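You operate a simulated robot arm through the tools that you are given. There is no shell and no other tool.

You run a simulated robot arm. Do the job below in one go: nothing can be reset, and whatever is moved stays where it is left.

Task
Brush stiffener over the top of the beige felt pad.
Fine: cream jar, green brush; seat the pad on the wooden board and leave it there; put brush and lid back. A coat counts when it lies all over at full strength: go over it till it gets no stronger.

Only the result counts: the job must be done as asked and must still hold three seconds after the hand-in. Knocking over, shifting, dropping, spilling or breaking anything else fails it. Lids that push on must go on centred and level and be pressed home; caps that screw on are set level and turned clockwise until they are tight.

Robot
A 6-joint arm with a fingered hand, fixed in place. Base frame: the origin is on the floor under the middle of its stand, x ahead of it, y to its left, z up; the work surface is at about z = 0.84. Units: m, degrees, N and s.
With the tool pointing down near the work surface it reaches from about 0.3 to 0.7 m from the base axis. Its first joint turns from -166.0 to 166.0 degrees. Payload 4 kg.
The TCP is the grasp point between the finger pads, 0.022 m short of the fingertips. In the tool frame z runs along the fingers and y along their closing line. The gripper opens to 0.112 m; its body begins 0.06 m behind the TCP. The gripper is a hand of 4 fingers: y runs from the thumb to the fingers, the wrist lies at [0, 0, -0.218] in the tool frame, and closing takes about 1.5 s.
Orientation is that of the tool frame in the base frame, as [roll, pitch, yaw] about the fixed x, y, z axes, in that order (R = Rz(yaw) Ry(pitch) Rx(roll)). With the fingers straight down and closing along the base's y, the tool's x points along the base's -x, its y along +y and its z along -z.

Tools
- The arm moves only by the tool drive_tool. Its argument "steps" is a list of rows, each an object of numbers (a shift or turn left out is 0, a gripper value left out holds the last): "dx", "dy", "dz": the shift along the tool's x, y, z in m; "wx", "wy", "wz": the turn, a rotation vector about the tool's x, y, z in degrees. In form: [{"dx": .., "dy": .., "dz": .., "wx": .., "wy": .., "wz": ..}, ...]. A call has 1 to 20 rows; each row is the pose to reach, as a shift and turn from the pose commanded when the call began, along the tool's axes at that moment. "grip" is the gripper command, from -1 (shut) to 1 (fully open), values between in proportion, set as the call begins (left out, the last holds). Each row takes 0.2 s and may step no farther than 0.05 m and 8.6 degrees from the row before; otherwise, or with a gripper value out of range, the whole call is refused. A pose out of reach is approached as far as the arm can. The call stops where the force on the tool passes 40 N (or 10 N more than at its start, if that is more) or the arm is blocked; 0.2 s more then pass. The fingers move at their own pace (about 0.045 m/s each) and stop on an object; they squeeze with about 22 N. The grip force told is the motor's: it shows also when the fingers shut on nothing. Time passes only in rows, and 0.2 s behind the last, so rows that repeat a pose let the fingers close. It gives the time, the measured TCP pose, the force on the tool (base axes), the opening and the grip force at its end, in the units of the frame above (readings bear some noise), with the torque about the TCP (base axes, N m) and any sound that the robot's microphone picked up, and new pictures: "views" is both (left out), scene, wrist or none.
- Cameras (640 x 400 px; columns grow to the right, rows downward): "scene" is fixed at [0.0496, -0.5005, 1.5067]; the picture's right is [0.92, -0.40, 0.00], its down [-0.15, -0.35, -0.92] and it looks along [0.36, 0.85, -0.39] (base axes); focal length 361 px, centre (320, 200). "wrist" rides on the gripper at [0.069, 0.004, -0.083] in the tool frame; the picture's right is [-0.06, 1.00, 0.00], its down [-0.77, -0.05, -0.64] and it looks along [-0.64, -0.04, 0.77] (tool axes); focal length 243 px, centre (320, 200). There is no depth. A picture from a camera that has moved, and an enlarged one, comes with that camera's place and axes in the base frame and with its lens.
- finger_targets(finger1, finger2, finger3, thumb_bend): sets how far each is bent, from 0 (flat) to 1 (curled in); at 0.3 the hand is open as for a grip, at 0.7 the pads meet at the TCP. One left out holds its place. A second passes; each finger stops where it meets its share of the squeeze, and holds until it gets a number again. A gripper value or a shape takes the hand back. It gives what a move gives, with no picture; readings hold the bend of each and the force on the fingers (four entries, about 0 where the hand has none), thumb and palm.
- preshape(shape): the hand has 4 fingers and takes this shape, open, in about a second: jaw (thumb against the fingers, like two jaws); tri (thumb and two fingers); tip (a fingertip pinch); poke (one finger out to press); point (the index stretched); flat (the hand flat); cup (the hand cupped); fist (a fist). The gripper value then closes the fingers along that shape, each until it touches; the sizes above hold for jaw. It gives what a move gives, with no picture.
- close_up(camera, box): a new picture of the part [left, top, right, bottom] of that camera's present view, enlarged. It takes no simulated time.
- job_done(): hands the job in; it is judged then, once.

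Nothing tells you positions but the pictures and the camera data. Unless the task says otherwise, let go and move clear before handing in.

The tools are called after "Call:" as name(argument=value, ...) on one line, values as JSON. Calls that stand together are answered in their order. drive_tool: Moves the arm, as the interface text tells. Its arguments: {"type":"object","properties":{"steps":{"type":"array"},"grip":{"type":"number"},"views":{"type":"string","enum":["both","scene","wrist","none"]}},"required":["steps"]} The other tools are called the same way: preshape (shape) gives the hand a shape; finger_targets (finger1, finger2, finger3, thumb_bend) moves the fingers one by one; close_up (camera, box) takes an enlarged picture of a part of a camera's view; job_done () hands the job in.

At the start:

```text
time_s: 0.0
tool_pos: [0.3115, 0.3455, 1.191]
tcp_rot: [-180.0, 0.1, -180.0]
force: [0.5, 0.3, 0.4]
torque: [-0.01, 0.01, -0.01]
finger_gap: 0.1118
grasp_force: 0.0
shape: jaw
bend: [0.3, 0.3, 0.3, 0.3]
finger forces: [0.0, 0.0, 0.1, 0.1, 0.0, 0.0]
```

scene: 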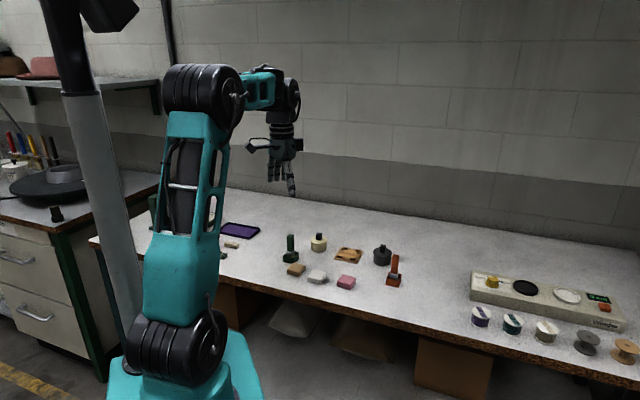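
wrist: 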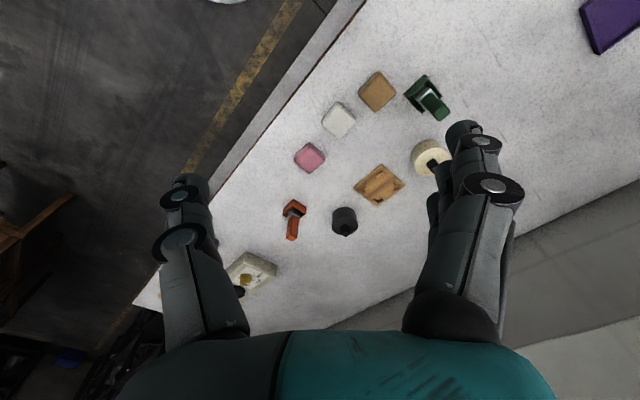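

I see a bench with three felt pads (beige, white, pink), a wooden board, a cream jar, a dark jar, a green brush in a stand and an orange brush in a stand. I'll look closer first before moving anything.

Call:
close_up(camera="scene", box=[260, 220, 420, 320])

Call:
close_up(camera="wrist", box=[260, 50, 500, 250])

Call:
close_up(camera="scene", box=[180, 180, 340, 280])

```text
4.00 times, centred on (340, 270) of scene
camera zoom: at [0.0496, -0.5005, 1.5067], right [0.92, -0.4, 0.0], down [-0.15, -0.35, -0.92], along [0.36, 0.85, -0.39], focal length 1444 px, centre (240, -80)
```

zoom: 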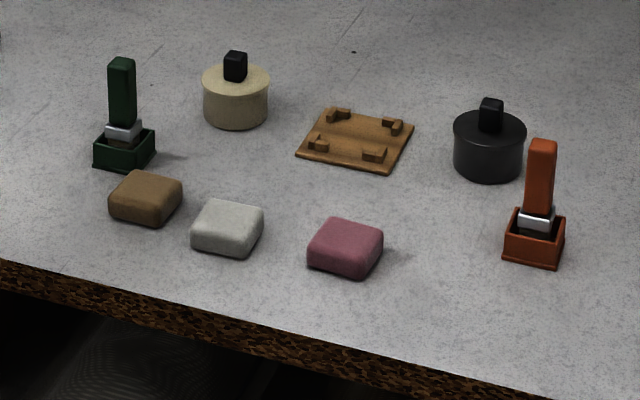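

```text
2.00 times, centred on (380, 150) of wrist
camera zoom: at [0.2438, 0.3507, 1.2729], right [0.06, 1.0, 0.0], down [0.77, -0.05, 0.64], along [0.64, -0.04, -0.77], focal length 485 px, centre (200, 300)
```

zoom: 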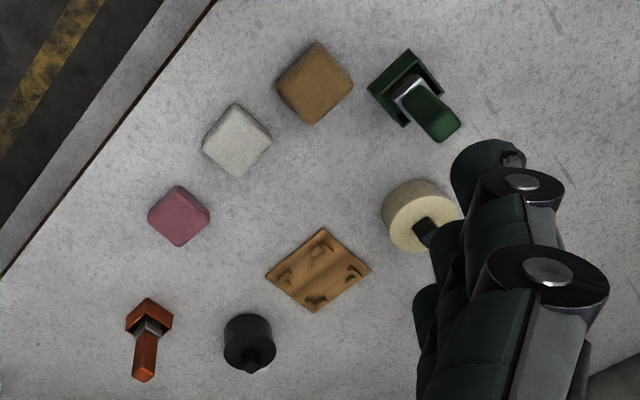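

```text
4.00 times, centred on (260, 230) of scene
camera zoom: at [0.0496, -0.5005, 1.5067], right [0.92, -0.4, 0.0], down [-0.15, -0.35, -0.92], along [0.36, 0.85, -0.39], focal length 1444 px, centre (560, 80)
```

zoom: 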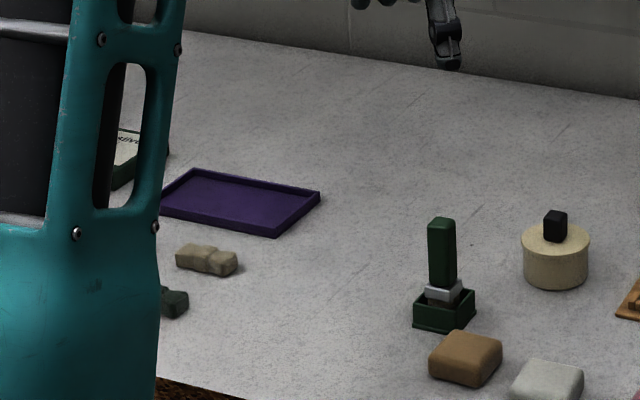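

The pads lie in a row near the bench edge, and the board is behind them at roughly (0.57, 0.46). I'll zoom further to judge colours, the board's fittings and the kind of lid.

Call:
close_up(camera="scene", box=[300, 225, 364, 265])

Call:
close_up(camera="scene", box=[270, 225, 334, 265])

Call:
close_up(camera="scene", box=[280, 255, 360, 305])

Call:
close_up(camera="scene", box=[460, 260, 640, 370])

Call:
close_up(camera="wrist", box=[340, 60, 468, 140])

Call:
close_up(camera="wrist", box=[340, 130, 468, 210])

```text
10.00 times, centred on (332, 245) of scene
camera zoom: at [0.0496, -0.5005, 1.5067], right [0.92, -0.4, 0.0], down [-0.15, -0.35, -0.92], along [0.36, 0.85, -0.39], focal length 3609 px, centre (200, -250)
```

zoom: 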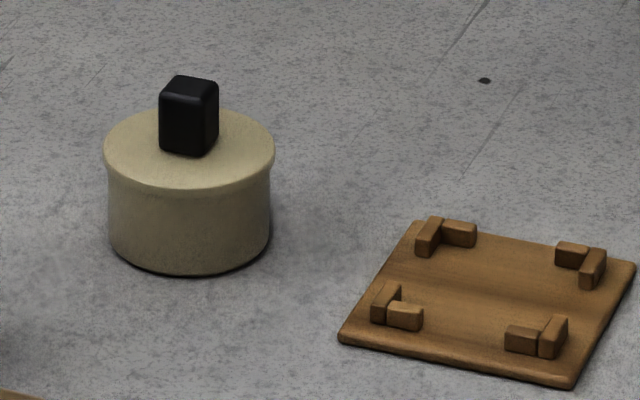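

```text
10.00 times, centred on (302, 245) of scene
camera zoom: at [0.0496, -0.5005, 1.5067], right [0.92, -0.4, 0.0], down [-0.15, -0.35, -0.92], along [0.36, 0.85, -0.39], focal length 3609 px, centre (500, -250)
```

zoom: 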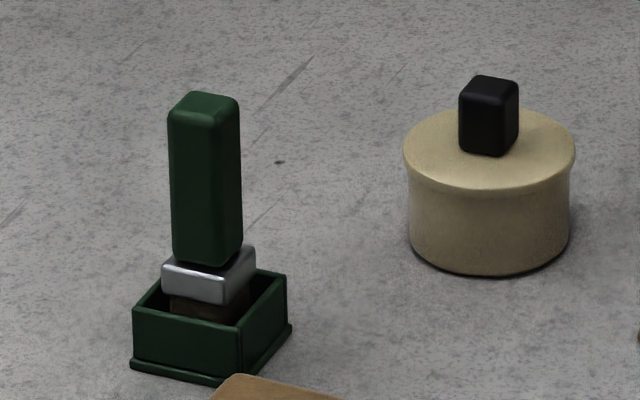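

```text
8.00 times, centred on (320, 280) of scene
camera zoom: at [0.0496, -0.5005, 1.5067], right [0.92, -0.4, 0.0], down [-0.15, -0.35, -0.92], along [0.36, 0.85, -0.39], focal length 2887 px, centre (320, -440)
```

zoom: 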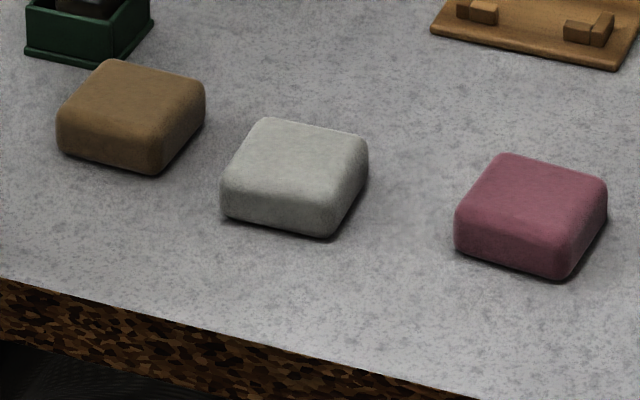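

```text
3.56 times, centred on (550, 315) of scene
camera zoom: at [0.0496, -0.5005, 1.5067], right [0.92, -0.4, 0.0], down [-0.15, -0.35, -0.92], along [0.36, 0.85, -0.39], focal length 1283 px, centre (-498, -209)
```

zoom: 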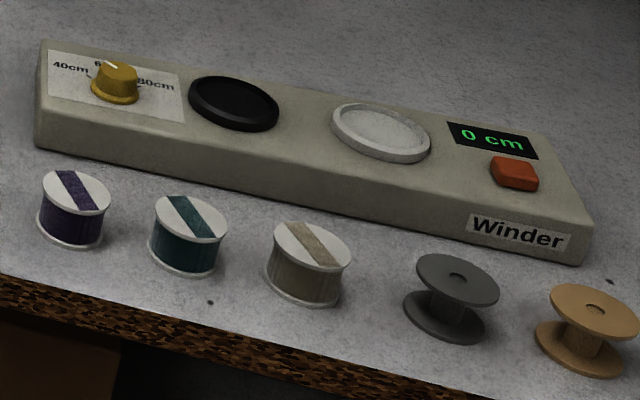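

```text
5.00 times, centred on (404, 100) of wrist
camera zoom: at [0.2438, 0.3507, 1.2729], right [0.06, 1.0, 0.0], down [0.77, -0.05, 0.64], along [0.64, -0.04, -0.77], focal length 1213 px, centre (-100, 700)
```

zoom: 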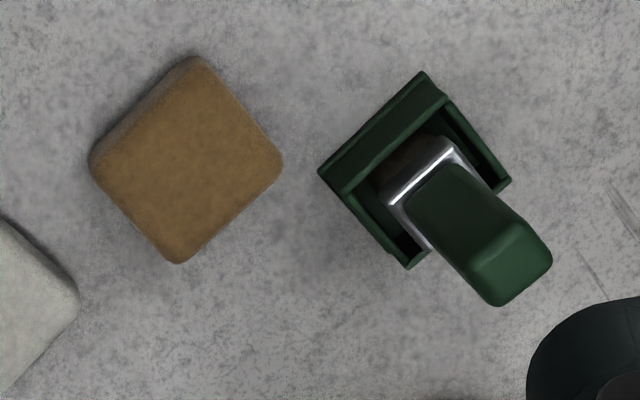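

```text
5.00 times, centred on (404, 170) of wrist
camera zoom: at [0.2438, 0.3507, 1.2729], right [0.06, 1.0, 0.0], down [0.77, -0.05, 0.64], along [0.64, -0.04, -0.77], focal length 1213 px, centre (-100, 350)
```

zoom: 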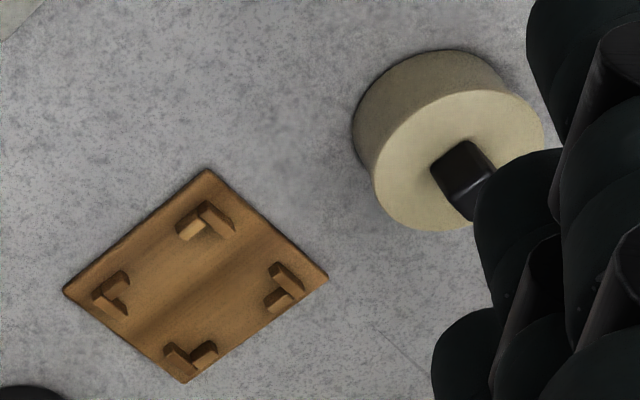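

The tan pad on the left is the beige one: it lies near (0.371, 0.441), turned about 45°. I'll move above it and turn the hand 135° so that the three fingers face the free bench edge and the thumb goes between the neighbours.

Call:
drive_tool(steps=[{"dx": -0.004, "dy": 0.006, "dz": 0.006, "wz": -8.4375}, {"dx": -0.008, "dy": 0.012, "dz": 0.012, "wz": -16.875}, {"dx": -0.012, "dy": 0.018, "dz": 0.018, "wz": -25.3125}, {"dx": -0.016, "dy": 0.024, "dz": 0.024, "wz": -33.75}, {"dx": -0.02, "dy": 0.03, "dz": 0.03, "wz": -42.1875}, {"dx": -0.024, "dy": 0.036, "dz": 0.036, "wz": -50.625}, {"dx": -0.028, "dy": 0.042, "dz": 0.042, "wz": -59.0625}, {"dx": -0.032, "dy": 0.048, "dz": 0.048, "wz": -67.5}, {"dx": -0.036, "dy": 0.054, "dz": 0.054, "wz": -75.9375}, {"dx": -0.04, "dy": 0.06, "dz": 0.06, "wz": -84.375}, {"dx": -0.044, "dy": 0.066, "dz": 0.066, "wz": -92.8125}, {"dx": -0.048, "dy": 0.072, "dz": 0.072, "wz": -101.25}, {"dx": -0.052, "dy": 0.078, "dz": 0.078, "wz": -109.6875}, {"dx": -0.056, "dy": 0.084, "dz": 0.084, "wz": -118.125}, {"dx": -0.06, "dy": 0.0955, "dz": 0.091, "wz": -126.5625}, {"dx": -0.06, "dy": 0.0955, "dz": 0.091, "wz": -135}, {"dx": -0.06, "dy": 0.0955, "dz": 0.091, "wz": -135}])

```text
time_s: 3.6
tool_pos: [0.3709, 0.4411, 1.0996]
tcp_rot: [180.0, 0.3, -45.0]
force: [-0.3, 0.0, 0.2]
torque: [-0.01, -0.02, 0.01]
finger_gap: 0.1123
grasp_force: 0.1
shape: jaw
bend: [0.3, 0.3, 0.3, 0.3]
finger forces: [0.0, 0.0, 0.0, 0.1, 0.0, 0.0]
camera wrist: at [0.4186, 0.39, 1.1812], right [-0.75, -0.66, 0.0], down [-0.5, 0.57, 0.65], along [-0.43, 0.48, -0.76], focal length 243 px, centre (320, 200)
```

scene: 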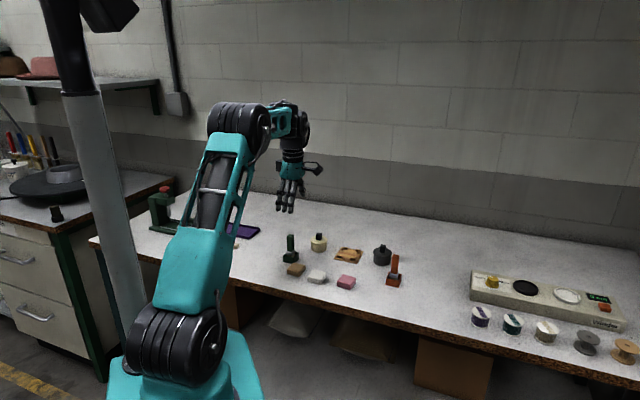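
wrist: 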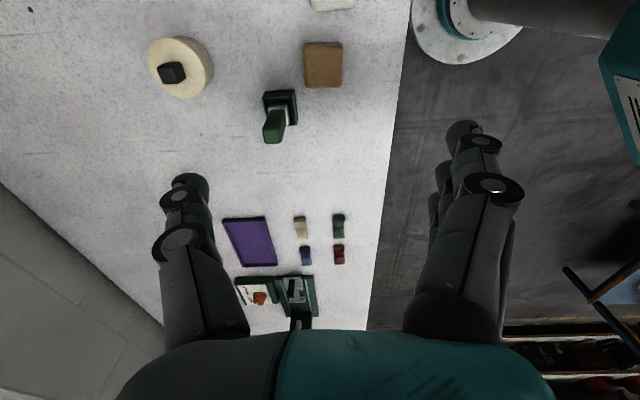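

The hand is turned and the view confirms the pad below. Before picking it up I'll test whether the tool, pointing down, reaches over the board at about r = 0.74.

Call:
drive_tool(steps=[{"dx": 0.0215, "dy": -0.0263, "dz": 0.0167}, {"dx": 0.0429, "dy": -0.0526, "dz": 0.0333}, {"dx": 0.0644, "dy": -0.0789, "dz": 0.05}, {"dx": 0.0858, "dy": -0.1051, "dz": 0.0667}, {"dx": 0.1073, "dy": -0.1314, "dz": 0.0833}, {"dx": 0.1287, "dy": -0.1577, "dz": 0.1}, {"dx": 0.1287, "dy": -0.1577, "dz": 0.13}, {"dx": 0.1287, "dy": -0.1577, "dz": 0.15}, {"dx": 0.1287, "dy": -0.1577, "dz": 0.15}])

```text
time_s: 5.6
tool_pos: [0.5446, 0.4403, 0.9459]
tcp_rot: [-179.8, 0.1, -45.0]
force: [0.3, 1.0, -0.7]
torque: [0.02, -0.01, -0.01]
finger_gap: 0.112
grasp_force: 0.1
shape: jaw
bend: [0.3, 0.3, 0.3, 0.3]
finger forces: [0.0, 0.0, 0.0, 0.0, 0.0, 0.0]
out of reach, approached as far as the arm can: row 1, 2, 3, 5, 6, 7, 8, 9
camera wrist: at [0.5933, 0.3901, 1.028], right [-0.75, -0.66, 0.0], down [-0.51, 0.57, 0.64], along [-0.42, 0.48, -0.77], focal length 243 px, centre (320, 200)
```

scene: 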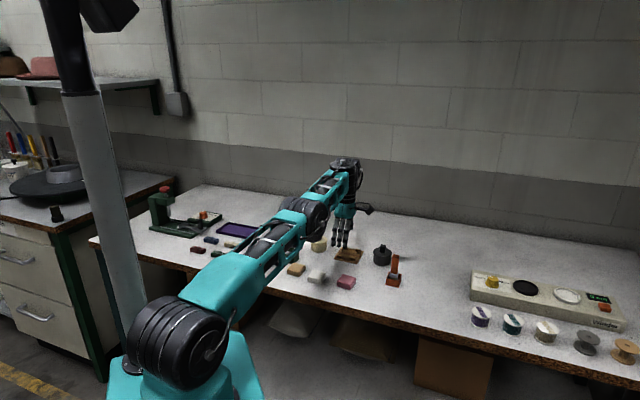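
wrist: 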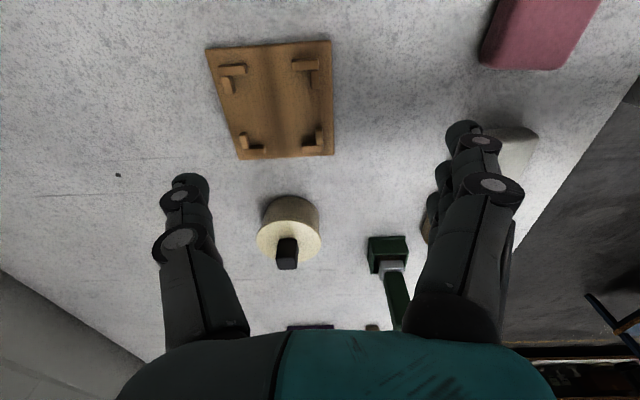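

With the tool straight down the arm stops at r ≈ 0.70, while board and jar are at r ≈ 0.735. I'll therefore work with the hand tilted outward about its closing line, so I back off, turn the closing line tangential and look at the hand shapes.

Call:
drive_tool(steps=[{"dx": -0.005, "dy": 0.008, "dz": -0.011, "wz": 8.2}, {"dx": -0.01, "dy": 0.016, "dz": -0.022, "wz": 16.4}, {"dx": -0.015, "dy": 0.024, "dz": -0.033, "wz": 24.6}, {"dx": -0.02, "dy": 0.032, "dz": -0.044, "wz": 32.8}, {"dx": -0.025, "dy": 0.04, "dz": -0.055, "wz": 41.0}, {"dx": -0.03, "dy": 0.048, "dz": -0.066, "wz": 49.2}, {"dx": -0.035, "dy": 0.056, "dz": -0.077, "wz": 57.4}, {"dx": -0.04, "dy": 0.064, "dz": -0.088, "wz": 65.6}, {"dx": -0.045, "dy": 0.072, "dz": -0.099, "wz": 73.8}, {"dx": -0.05, "dy": 0.08, "dz": -0.11, "wz": 82.0}, {"dx": -0.053, "dy": 0.0813, "dz": -0.114, "wz": 90.0}, {"dx": -0.053, "dy": 0.0813, "dz": -0.114, "wz": 90.0}])

Call:
preshape(shape="tip")

Call:
close_up(camera="wrist", box=[0, 0, 640, 400])

Call:
close_up(camera="scene", box=[270, 150, 430, 250])

Call:
preshape(shape="tri")

Call:
close_up(camera="wrist", box=[0, 0, 640, 400])

Call:
close_up(camera="scene", box=[270, 150, 430, 250])

```text
time_s: 8.2
tool_pos: [0.4532, 0.4208, 1.06]
tcp_rot: [179.9, 0.0, -135.0]
force: [0.5, 0.6, -0.4]
torque: [0.0, -0.02, -0.02]
finger_gap: 0.1118
grasp_force: 0.1
shape: jaw
bend: [0.3, 0.3, 0.3, 0.3]
finger forces: [0.0, 0.0, 0.0, 0.0, 0.1, 0.1]
camera wrist: at [0.4029, 0.3744, 1.1417], right [-0.66, 0.75, 0.0], down [0.58, 0.51, 0.64], along [0.48, 0.42, -0.77], focal length 243 px, centre (320, 200)
```

scene: 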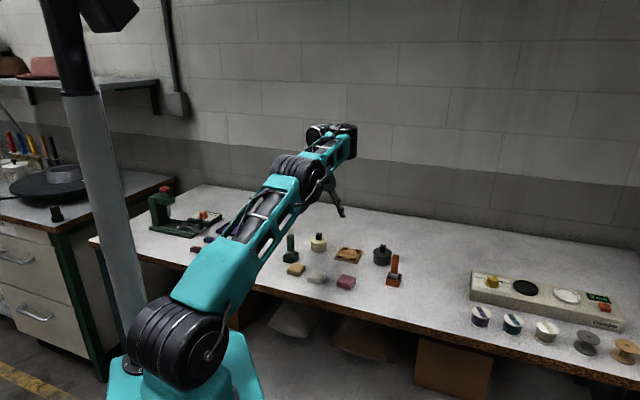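
wrist: 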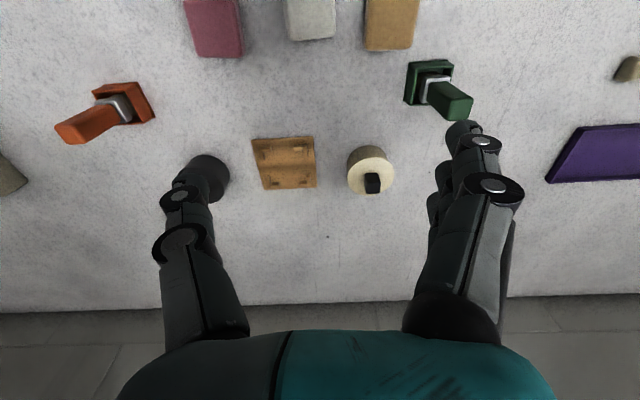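

```text
time_s: 9.1
tool_pos: [0.4532, 0.4186, 1.0593]
tcp_rot: [180.0, 0.0, -135.0]
force: [0.0, -0.9, -1.5]
torque: [0.0, 0.0, 0.0]
finger_gap: 0.1119
grasp_force: 0.0
shape: tip
bend: [0.03, 0.3, 0.03, 0.3]
finger forces: [0.0, 0.1, 0.0, 0.0, 0.0, 0.0]
```

```text
1.00 times, centred on (320, 200) of wrist (not enlarged: the box is as wide or as high as the picture)
camera zoom: at [0.4031, 0.3743, 1.1416], right [-0.66, 0.75, 0.0], down [0.58, 0.51, 0.64], along [0.48, 0.42, -0.77], focal length 243 px, centre (320, 200)
```

zoom: 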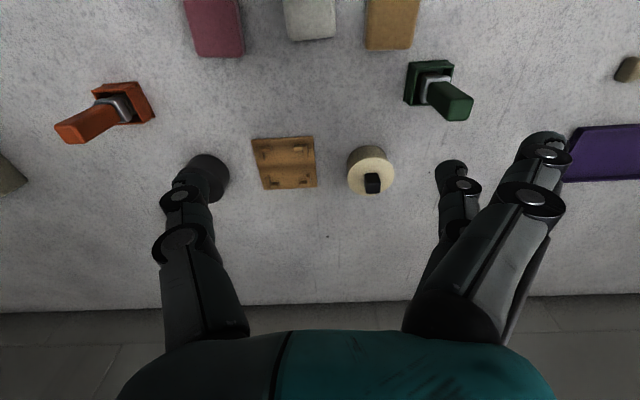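

```text
4.00 times, centred on (350, 200) of scene
camera zoom: at [0.0496, -0.5005, 1.5067], right [0.92, -0.4, 0.0], down [-0.15, -0.35, -0.92], along [0.36, 0.85, -0.39], focal length 1444 px, centre (200, 200)
```

zoom: 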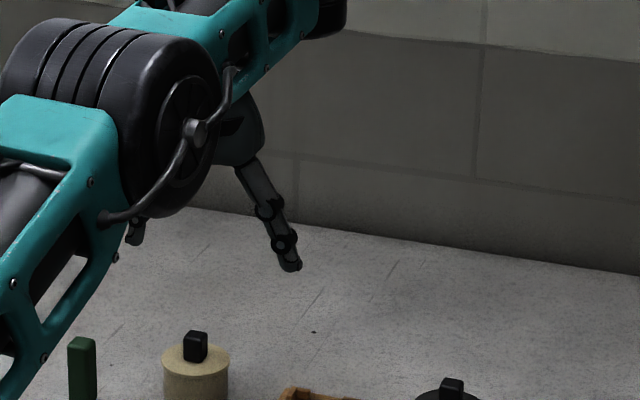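

```text
time_s: 10.0
tool_pos: [0.454, 0.4196, 1.06]
tcp_rot: [179.9, 0.0, -135.0]
force: [0.2, -0.3, 0.1]
torque: [0.01, 0.02, -0.03]
finger_gap: 0.1121
grasp_force: 0.1
shape: tri
bend: [0.3, 0.3, 0.03, 0.3]
finger forces: [0.1, 0.1, 0.0, 0.0, 0.0, 0.0]
```

```text
1.00 times, centred on (320, 200) of wrist (not enlarged: the box is as wide or as high as the picture)
camera zoom: at [0.4031, 0.3743, 1.1416], right [-0.66, 0.75, 0.0], down [0.58, 0.51, 0.64], along [0.48, 0.42, -0.77], focal length 243 px, centre (320, 200)
```

zoom: 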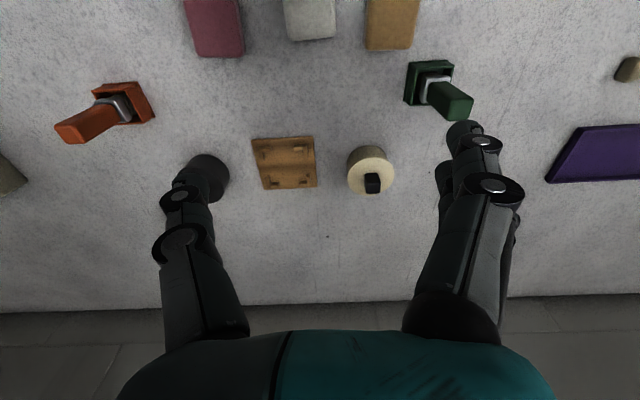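

```text
4.00 times, centred on (350, 200) of scene
camera zoom: at [0.0496, -0.5005, 1.5067], right [0.92, -0.4, 0.0], down [-0.15, -0.35, -0.92], along [0.36, 0.85, -0.39], focal length 1444 px, centre (200, 200)
```

zoom: 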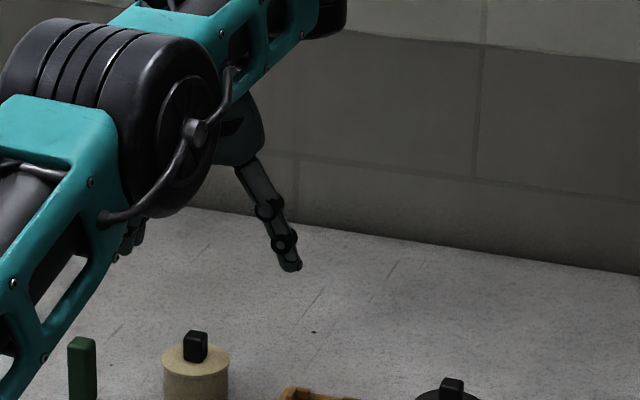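

The tip shape pinches with thumb and middle finger, which suits pad, knob and handle. Next I'll tilt the hand outward by 15° above the board, at z ≈ 0.96 clear of everything, to see whether that gives the reach.

Call:
drive_tool(steps=[{"dx": -0.02, "dy": -0.01, "dz": 0.015, "wy": -4}, {"dx": -0.04, "dy": -0.02, "dz": 0.03, "wy": -8}, {"dx": -0.06, "dy": -0.03, "dz": 0.045, "wy": -12}, {"dx": -0.08, "dy": -0.04, "dz": 0.06, "wy": -15}, {"dx": -0.1, "dy": -0.05, "dz": 0.08, "wy": -15}, {"dx": -0.1145, "dy": -0.0559, "dz": 0.1, "wy": -15}, {"dx": -0.1145, "dy": -0.0559, "dz": 0.1, "wy": -15}, {"dx": -0.1145, "dy": -0.0559, "dz": 0.1, "wy": -15}])

```text
time_s: 11.8
tool_pos: [0.5827, 0.4713, 0.961]
tcp_rot: [179.0, 15.1, -135.2]
force: [0.0, -0.9, -0.1]
torque: [0.0, 0.0, 0.04]
finger_gap: 0.1119
grasp_force: 0.1
shape: tri
bend: [0.3, 0.3, 0.03, 0.3]
finger forces: [0.0, 0.0, 0.1, 0.0, 0.0, 0.0]
out of reach, approached as far as the arm can: row 4, 5, 6, 7
camera wrist: at [0.5197, 0.4115, 1.0216], right [-0.66, 0.75, 0.03], down [0.45, 0.36, 0.82], along [0.6, 0.56, -0.57], focal length 243 px, centre (320, 200)
```

scene: 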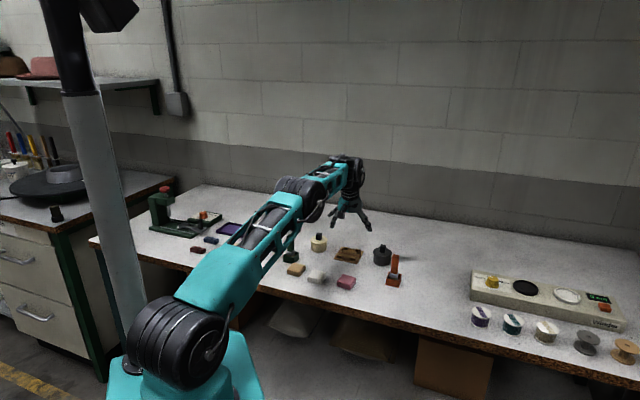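
wrist: 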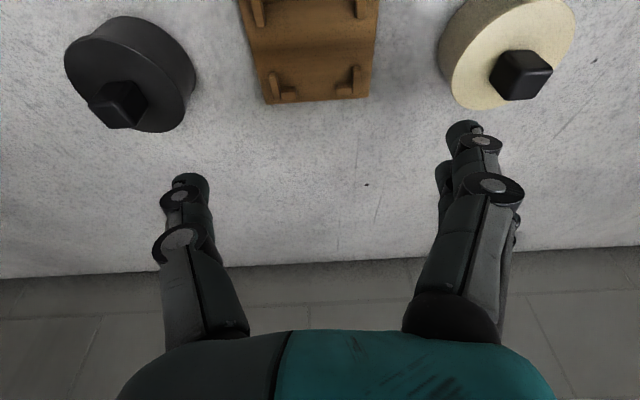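

The tilt carries the hand out to r ≈ 0.75, with both jars and the board in view. I'll hold still once to see the settled pose.

Call:
drive_tool(steps=[{"dx": 0}, {"dx": 0}], views="wrist")

```text
time_s: 12.4
tool_pos: [0.5836, 0.4714, 0.9607]
tcp_rot: [179.0, 15.0, -135.3]
force: [-0.7, 0.0, 0.3]
torque: [-0.03, 0.01, -0.03]
finger_gap: 0.1122
grasp_force: 0.1
shape: tri
bend: [0.3, 0.3, 0.03, 0.3]
finger forces: [0.0, 0.0, 0.0, 0.0, 0.0, 0.2]
camera wrist: at [0.5197, 0.4115, 1.0215], right [-0.66, 0.75, 0.03], down [0.45, 0.36, 0.82], along [0.6, 0.56, -0.58], focal length 243 px, centre (320, 200)
```

wrist: 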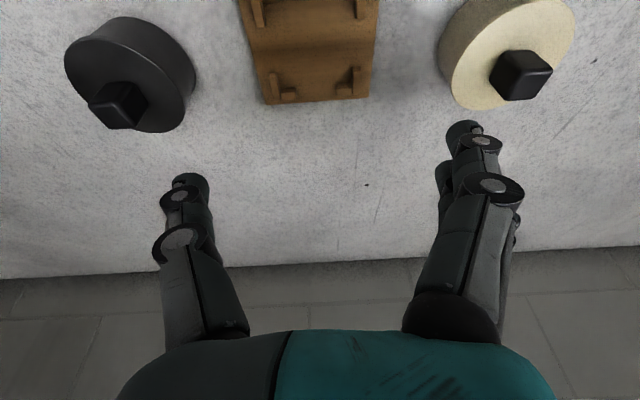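

The pose is steady but about 13 mm beyond what I asked and 1° rolled, so the arm is at its limit at this height. I'll correct it to the board centre and check whether it follows exactly there.

Call:
drive_tool(steps=[{"dx": 0.0137, "dz": -0.0037, "wx": 1.0}, {"dx": 0.0137, "dz": -0.0037, "wx": 1.0}], views="none")

```text
time_s: 13.0
tool_pos: [0.5656, 0.4506, 0.9595]
tcp_rot: [-179.0, 15.0, -135.0]
force: [0.2, -0.2, 0.2]
torque: [-0.02, 0.03, 0.0]
finger_gap: 0.1122
grasp_force: 0.0
shape: tri
bend: [0.3, 0.3, 0.03, 0.3]
finger forces: [0.0, 0.0, 0.0, 0.0, 0.0, 0.1]
```

The reading shows that shifts count from the commanded pose and that the arm follows exactly here. I'll now creep outward in small steps to find the real limit at this tilt.

Call:
drive_tool(steps=[{"dx": -0.003, "dz": 0.0008, "wx": -0.5}, {"dx": -0.007, "dz": 0.0018, "wx": -1}, {"dx": -0.01, "dz": 0.0026, "wx": -1}, {"dx": -0.0137, "dz": 0.0037, "wx": -1}, {"dx": -0.0137, "dz": 0.0037, "wx": -1}, {"dx": -0.0137, "dz": 0.0037, "wx": -1}], views="none")

```text
time_s: 14.4
tool_pos: [0.5739, 0.4595, 0.9593]
tcp_rot: [179.9, 15.0, -135.1]
force: [0.0, 0.1, 0.3]
torque: [0.0, -0.03, 0.01]
finger_gap: 0.1119
grasp_force: 0.1
shape: tri
bend: [0.3, 0.3, 0.03, 0.3]
finger forces: [0.0, 0.0, 0.1, 0.0, 0.1, 0.0]
```

Now it follows exactly at r = 0.735 with 15° tilt, so slow moves work. I'll use this one fixed tilt for everything, go back above the beige pad at z ≈ 1.0 in the tip shape and locate the pad precisely.

Call:
preshape(shape="tip")

Call:
drive_tool(steps=[{"dx": -0.005, "dz": -0.019}, {"dx": -0.0104, "dz": -0.0386}, {"dx": 0.0155, "dy": 0.0211, "dz": -0.0455}, {"dx": 0.0413, "dy": 0.0422, "dz": -0.0524}, {"dx": 0.0671, "dy": 0.0633, "dz": -0.0594}, {"dx": 0.0928, "dy": 0.0844, "dz": -0.0663}, {"dx": 0.1186, "dy": 0.1055, "dz": -0.0732}, {"dx": 0.1444, "dy": 0.1266, "dz": -0.0801}, {"dx": 0.1444, "dy": 0.1266, "dz": -0.0801}])

```text
time_s: 15.3
tool_pos: [0.574, 0.4604, 0.9598]
tcp_rot: [-180.0, 15.0, -135.0]
force: [0.0, 0.8, -0.2]
torque: [0.0, -0.01, 0.01]
finger_gap: 0.1117
grasp_force: 0.0
shape: tip
bend: [0.03, 0.3, 0.03, 0.3]
finger forces: [0.1, 0.0, 0.1, 0.0, 0.0, 0.1]
```

```text
time_s: 17.3
tool_pos: [0.3695, 0.4364, 0.9984]
tcp_rot: [-179.9, 15.0, -135.0]
force: [0.3, 0.2, 0.7]
torque: [-0.01, 0.0, 0.02]
finger_gap: 0.1121
grasp_force: 0.1
shape: tip
bend: [0.03, 0.3, 0.03, 0.3]
finger forces: [0.1, 0.0, 0.0, 0.0, 0.1, 0.0]
camera wrist: at [0.3059, 0.378, 1.06], right [-0.66, 0.75, 0.02], down [0.44, 0.37, 0.82], along [0.61, 0.55, -0.57], focal length 243 px, centre (320, 200)
```

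scene: 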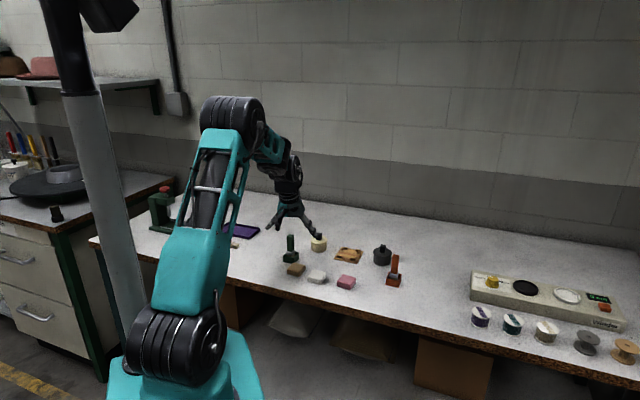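
wrist: 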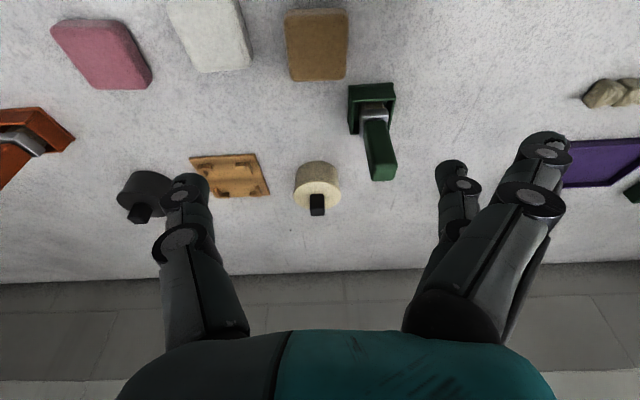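

The pad is in view near the top of the wrist picture. I'll enlarge it to measure its centre and turn precisely.

Call:
close_up(camera="wrist", box=[240, 0, 400, 100])

Call:
close_up(camera="wrist", box=[180, 130, 372, 250])

Call:
close_up(camera="scene", box=[280, 220, 344, 260])

```text
4.00 times, centred on (320, 50) of wrist
camera zoom: at [0.3059, 0.378, 1.06], right [-0.66, 0.75, 0.02], down [0.44, 0.37, 0.82], along [0.61, 0.55, -0.57], focal length 970 px, centre (320, 800)
```

zoom: 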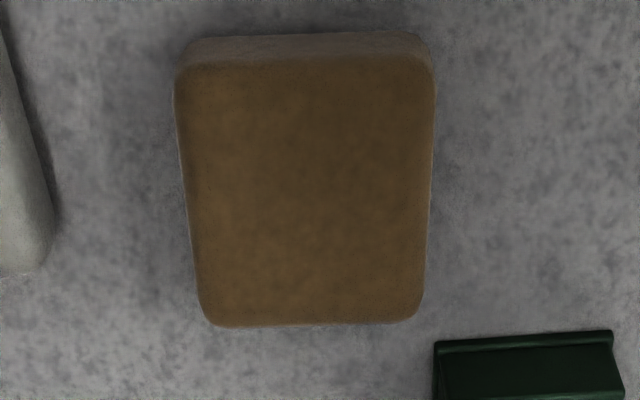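

```text
3.33 times, centred on (276, 190) of wrist
camera zoom: at [0.3059, 0.378, 1.06], right [-0.66, 0.75, 0.02], down [0.44, 0.37, 0.82], along [0.61, 0.55, -0.57], focal length 809 px, centre (467, 233)
```

zoom: 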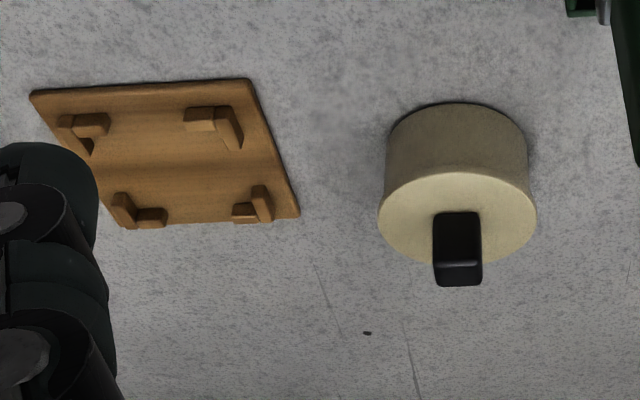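

```text
10.00 times, centred on (312, 240) of scene
camera zoom: at [0.0496, -0.5005, 1.5067], right [0.92, -0.4, 0.0], down [-0.15, -0.35, -0.92], along [0.36, 0.85, -0.39], focal length 3609 px, centre (400, -200)
```

zoom: 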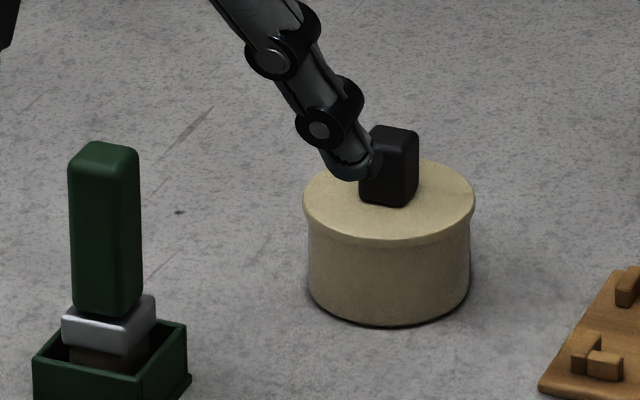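

Measured from the wrist camera, the pad's centre is (0.3686, 0.4355), its sides are 46 mm and it is turned about 42.4°. The gap to the white pad is only about 28 mm. I'll half close the pinch to about 58 mm, turn 2.7° to match the pad and descend partway for a check.

Call:
drive_tool(grip=0.03, steps=[{"dx": 0.003, "dz": 0.0113, "wx": 0.35, "wz": 1.3}, {"dx": 0.006, "dz": 0.0225, "wx": 0.7, "wz": 2.61}, {"dx": 0.009, "dz": 0.0338, "wx": 0.7, "wz": 2.61}, {"dx": 0.012, "dz": 0.0451, "wx": 0.7, "wz": 2.61}, {"dx": 0.0155, "dz": 0.0579, "wx": 0.7, "wz": 2.61}, {"dx": 0.0155, "dz": 0.0579, "wx": 0.7, "wz": 2.61}, {"dx": 0.0155, "dz": 0.0579, "wx": 0.7, "wz": 2.61}])

Call:
close_up(camera="scene", box=[264, 220, 344, 270])

```text
time_s: 18.9
tool_pos: [0.3706, 0.4358, 0.9392]
tcp_rot: [180.0, 15.1, -137.7]
force: [0.1, 0.0, 0.3]
torque: [-0.01, 0.0, 0.02]
finger_gap: 0.0584
grasp_force: 0.0
shape: tip
bend: [0.03, 0.72, 0.03, 0.7]
finger forces: [0.1, 0.0, 0.0, 0.0, 0.1, 0.0]
camera wrist: at [0.304, 0.3807, 1.0007], right [-0.63, 0.78, 0.02], down [0.46, 0.35, 0.82], along [0.63, 0.52, -0.57], focal length 243 px, centre (320, 200)
```

scene: 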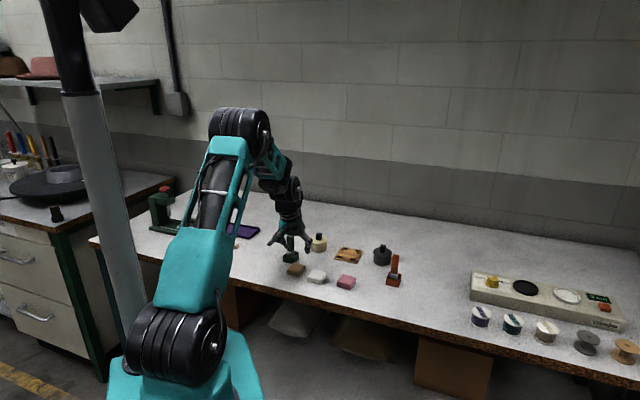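
wrist: 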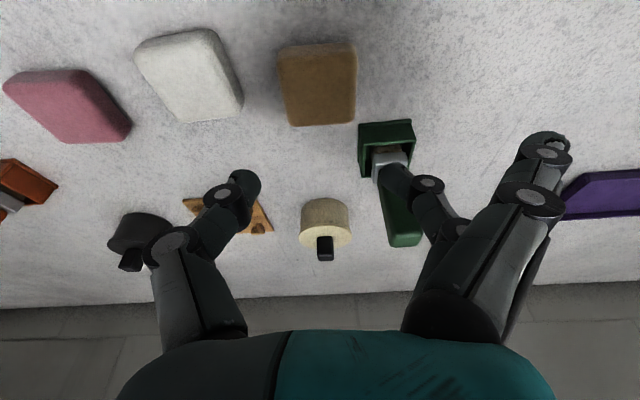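

```text
8.00 times, centred on (304, 245) of scene
camera zoom: at [0.0496, -0.5005, 1.5067], right [0.92, -0.4, 0.0], down [-0.15, -0.35, -0.92], along [0.36, 0.85, -0.39], focal length 2887 px, centre (448, -160)
```

zoom: 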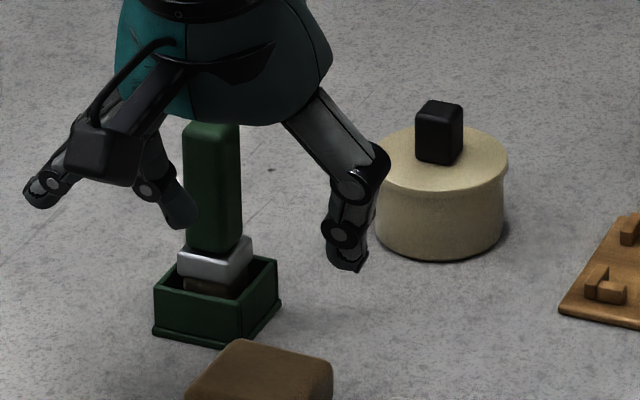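

The pinch tips sit at about ±0.036 with the opening at 58 mm, and the pad lines up in turn and side to side. I'll enlarge the view to fix the fore-aft offset before going down.

Call:
close_up(camera="wrist", box=[220, 30, 420, 155])

Call:
close_up(camera="scene", box=[272, 250, 336, 290])

```text
3.20 times, centred on (320, 92) of wrist
camera zoom: at [0.304, 0.3807, 1.0007], right [-0.63, 0.78, 0.02], down [0.46, 0.35, 0.82], along [0.63, 0.52, -0.57], focal length 776 px, centre (320, 544)
```

zoom: 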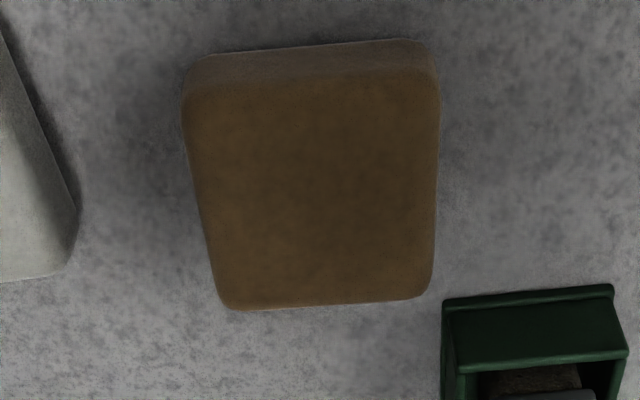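

```text
10.00 times, centred on (304, 270) of scene
camera zoom: at [0.0496, -0.5005, 1.5067], right [0.92, -0.4, 0.0], down [-0.15, -0.35, -0.92], along [0.36, 0.85, -0.39], focal length 3609 px, centre (480, -500)
```

zoom: 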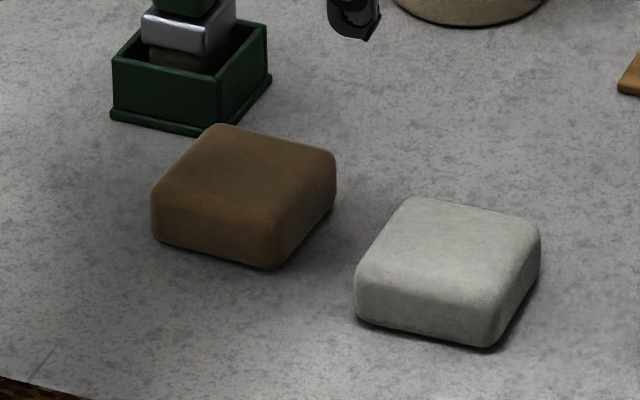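

Both views now agree: pad top at z ≈ 0.857 and centre at (0.370, 0.4367), with the holder's rim only a few millimetres off the pad's corner. I'll descend slightly inward of centre to keep the fingers clear of the holder and the white pad.

Call:
drive_tool(steps=[{"dx": 0.004, "dy": 0.0012, "dz": 0.013}, {"dx": 0.008, "dy": 0.0012, "dz": 0.026}, {"dx": 0.0125, "dy": 0.0012, "dz": 0.039}, {"dx": 0.0165, "dy": 0.0012, "dz": 0.052}, {"dx": 0.0205, "dy": 0.0012, "dz": 0.0649}, {"dx": 0.0205, "dy": 0.0012, "dz": 0.0649}])

Call:
close_up(camera="scene", box=[264, 230, 344, 280])

Call:
close_up(camera="wrist", box=[200, 100, 440, 250])

```text
time_s: 20.3
tool_pos: [0.3686, 0.4346, 0.8705]
tcp_rot: [180.0, 15.0, -137.8]
force: [0.0, -0.4, 0.7]
torque: [-0.04, 0.0, 0.0]
finger_gap: 0.0584
grasp_force: 0.0
shape: tip
bend: [0.03, 0.72, 0.03, 0.7]
finger forces: [0.0, 0.0, 0.0, 0.0, 0.1, 0.0]
camera wrist: at [0.3015, 0.3795, 0.9331], right [-0.63, 0.78, 0.02], down [0.46, 0.35, 0.82], along [0.63, 0.52, -0.57], focal length 243 px, centre (320, 200)
```

scene: 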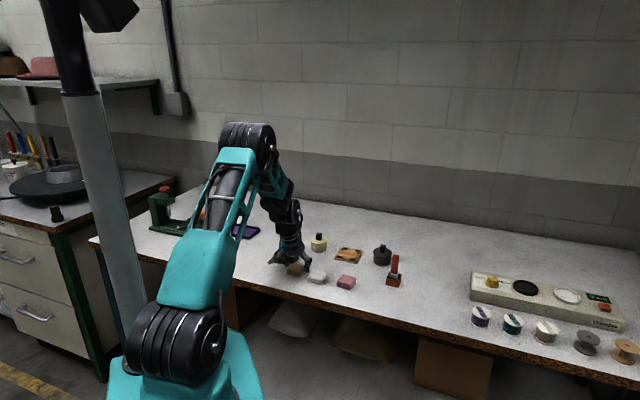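
wrist: 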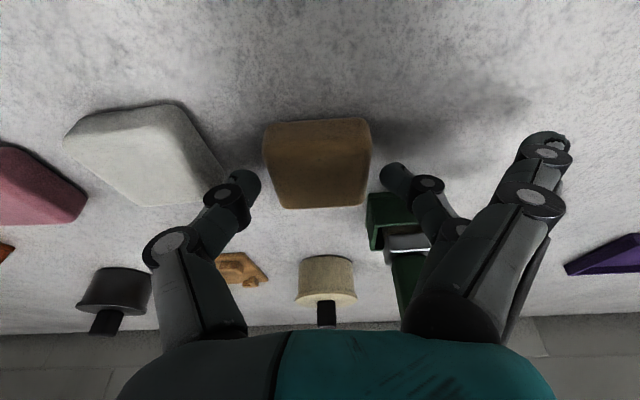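

```text
8.00 times, centred on (304, 255) of scene
camera zoom: at [0.0496, -0.5005, 1.5067], right [0.92, -0.4, 0.0], down [-0.15, -0.35, -0.92], along [0.36, 0.85, -0.39], focal length 2887 px, centre (448, -240)
```

zoom: 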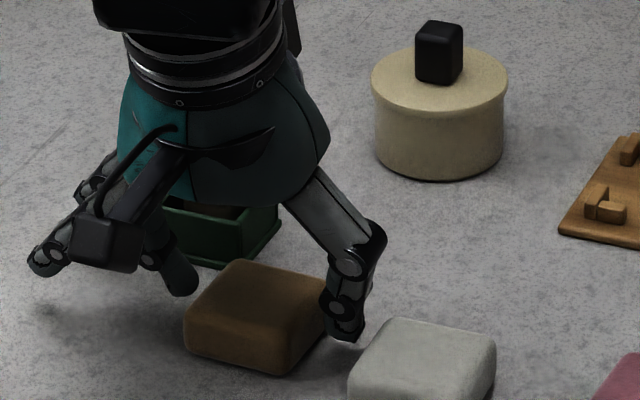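

```text
2.67 times, centred on (320, 175) of wrist
camera zoom: at [0.3015, 0.3795, 0.9331], right [-0.63, 0.78, 0.02], down [0.46, 0.35, 0.82], along [0.63, 0.52, -0.57], focal length 647 px, centre (320, 267)
```

zoom: 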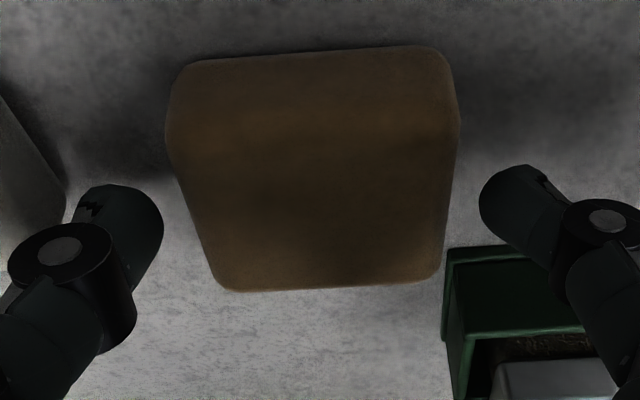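

Thumb and finger stand on either side of the pad with clearance to the white pad and the holder. I'll lower 3 mm more, then close the pinch.

Call:
drive_tool(steps=[{"dx": 0.0008, "dz": 0.0029}, {"dx": 0.0008, "dz": 0.0029}], views="none")

Call:
drive_tool(grip=-1, steps=[{"dx": 0}, {"dx": 0}, {"dx": 0}, {"dx": 0}, {"dx": 0}, {"dx": 0}, {"dx": 0}, {"dx": 0}])

Call:
close_up(camera="wrist", box=[200, 100, 440, 250])

```text
time_s: 20.9
tool_pos: [0.3673, 0.435, 0.8683]
tcp_rot: [180.0, 14.9, -137.7]
force: [0.0, -0.5, -0.4]
torque: [0.01, 0.01, 0.03]
finger_gap: 0.0582
grasp_force: 0.0
shape: tip
bend: [0.03, 0.72, 0.03, 0.7]
finger forces: [0.0, 0.0, 0.0, 0.0, 0.1, 0.0]
```

```text
time_s: 22.7
tool_pos: [0.3691, 0.4355, 0.8686]
tcp_rot: [-179.9, 14.9, -137.7]
force: [-0.4, 0.4, 0.5]
torque: [0.04, -0.03, -0.03]
finger_gap: 0.041
grasp_force: 22.0
shape: tip
bend: [0.3, 0.74, 0.3, 0.7]
finger forces: [0.0, 19.9, 0.0, 0.1, 20.1, 0.1]
camera wrist: at [0.301, 0.3795, 0.9298], right [-0.63, 0.78, 0.02], down [0.46, 0.35, 0.82], along [0.63, 0.52, -0.57], focal length 243 px, centre (320, 200)
```

scene: 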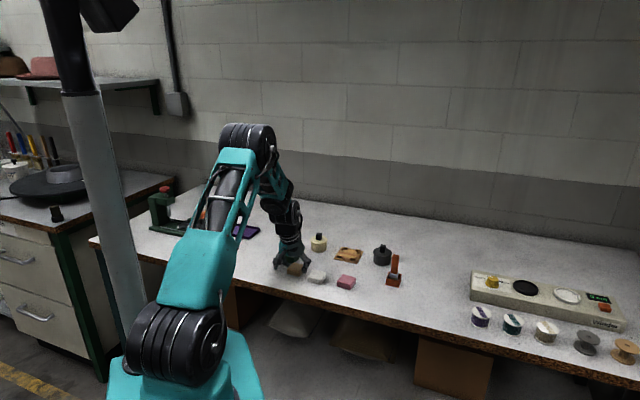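
wrist: 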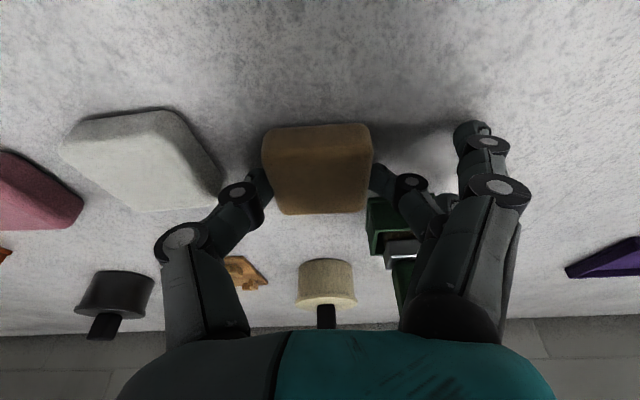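

```text
2.67 times, centred on (320, 175) of wrist
camera zoom: at [0.301, 0.3795, 0.9298], right [-0.63, 0.78, 0.02], down [0.46, 0.35, 0.82], along [0.63, 0.52, -0.57], focal length 647 px, centre (320, 267)
```

zoom: 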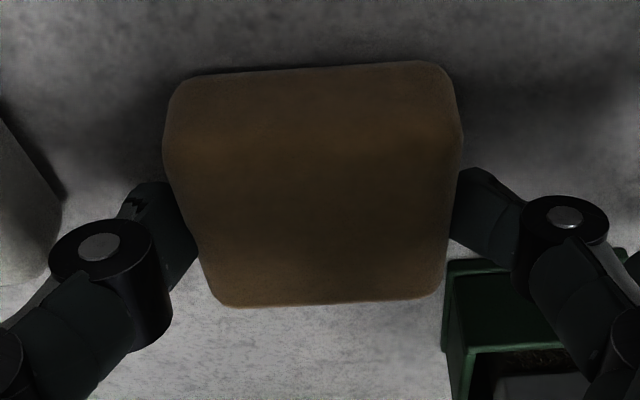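

The pad is held with about 20 N at a 41 mm gap, and the other fingers touch nothing. I'll lift it straight up.

Call:
drive_tool(steps=[{"dx": -0.0039, "dz": -0.0145}, {"dx": -0.0078, "dz": -0.029}, {"dx": -0.0117, "dz": -0.0435}, {"dx": -0.0155, "dz": -0.058}, {"dx": -0.0194, "dz": -0.0724}, {"dx": -0.0259, "dz": -0.0966}, {"dx": -0.0259, "dz": -0.0966}])

Call:
close_up(camera="wrist", box=[200, 100, 440, 250])

Call:
close_up(camera="scene", box=[264, 210, 360, 270])

```text
time_s: 24.3
tool_pos: [0.3687, 0.4367, 0.9701]
tcp_rot: [-180.0, 15.0, -137.7]
force: [0.4, -1.1, -0.8]
torque: [-0.01, 0.02, -0.03]
finger_gap: 0.0414
grasp_force: 22.6
shape: tip
bend: [0.3, 0.74, 0.3, 0.7]
finger forces: [0.1, 20.1, 0.0, 0.1, 20.0, 0.0]
camera wrist: at [0.301, 0.3811, 1.0301], right [-0.63, 0.78, 0.02], down [0.46, 0.35, 0.82], along [0.63, 0.52, -0.57], focal length 243 px, centre (320, 200)
```

scene: 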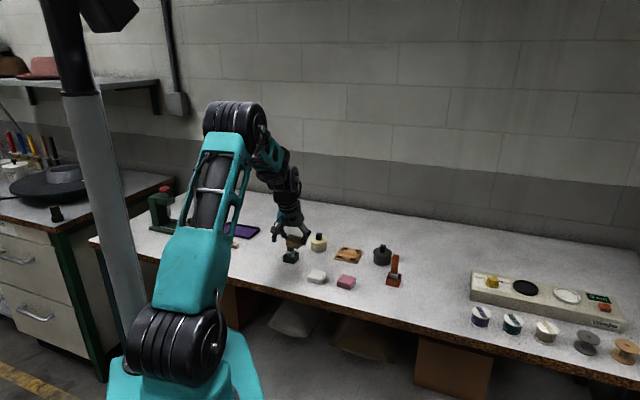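
wrist: 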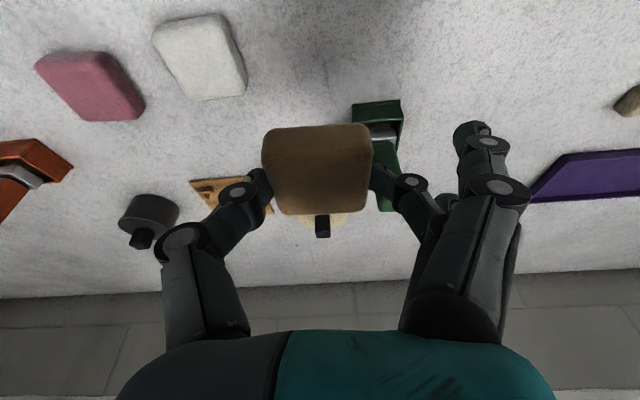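

```text
2.67 times, centred on (320, 175) of wrist
camera zoom: at [0.301, 0.3811, 1.0301], right [-0.63, 0.78, 0.02], down [0.46, 0.35, 0.82], along [0.63, 0.52, -0.57], focal length 647 px, centre (320, 267)
```

zoom: 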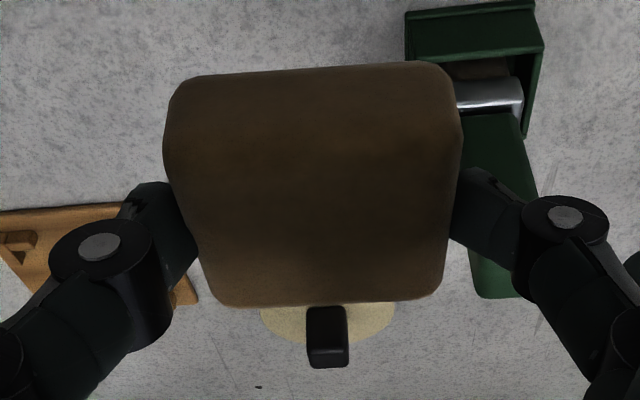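

```text
6.67 times, centred on (312, 240) of scene
camera zoom: at [0.0496, -0.5005, 1.5067], right [0.92, -0.4, 0.0], down [-0.15, -0.35, -0.92], along [0.36, 0.85, -0.39], focal length 2406 px, centre (373, -67)
```

zoom: 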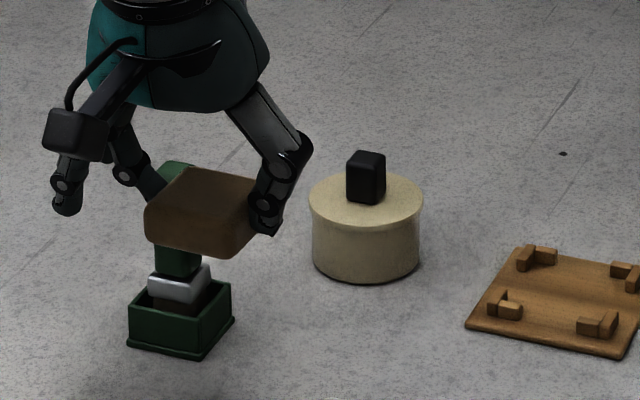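

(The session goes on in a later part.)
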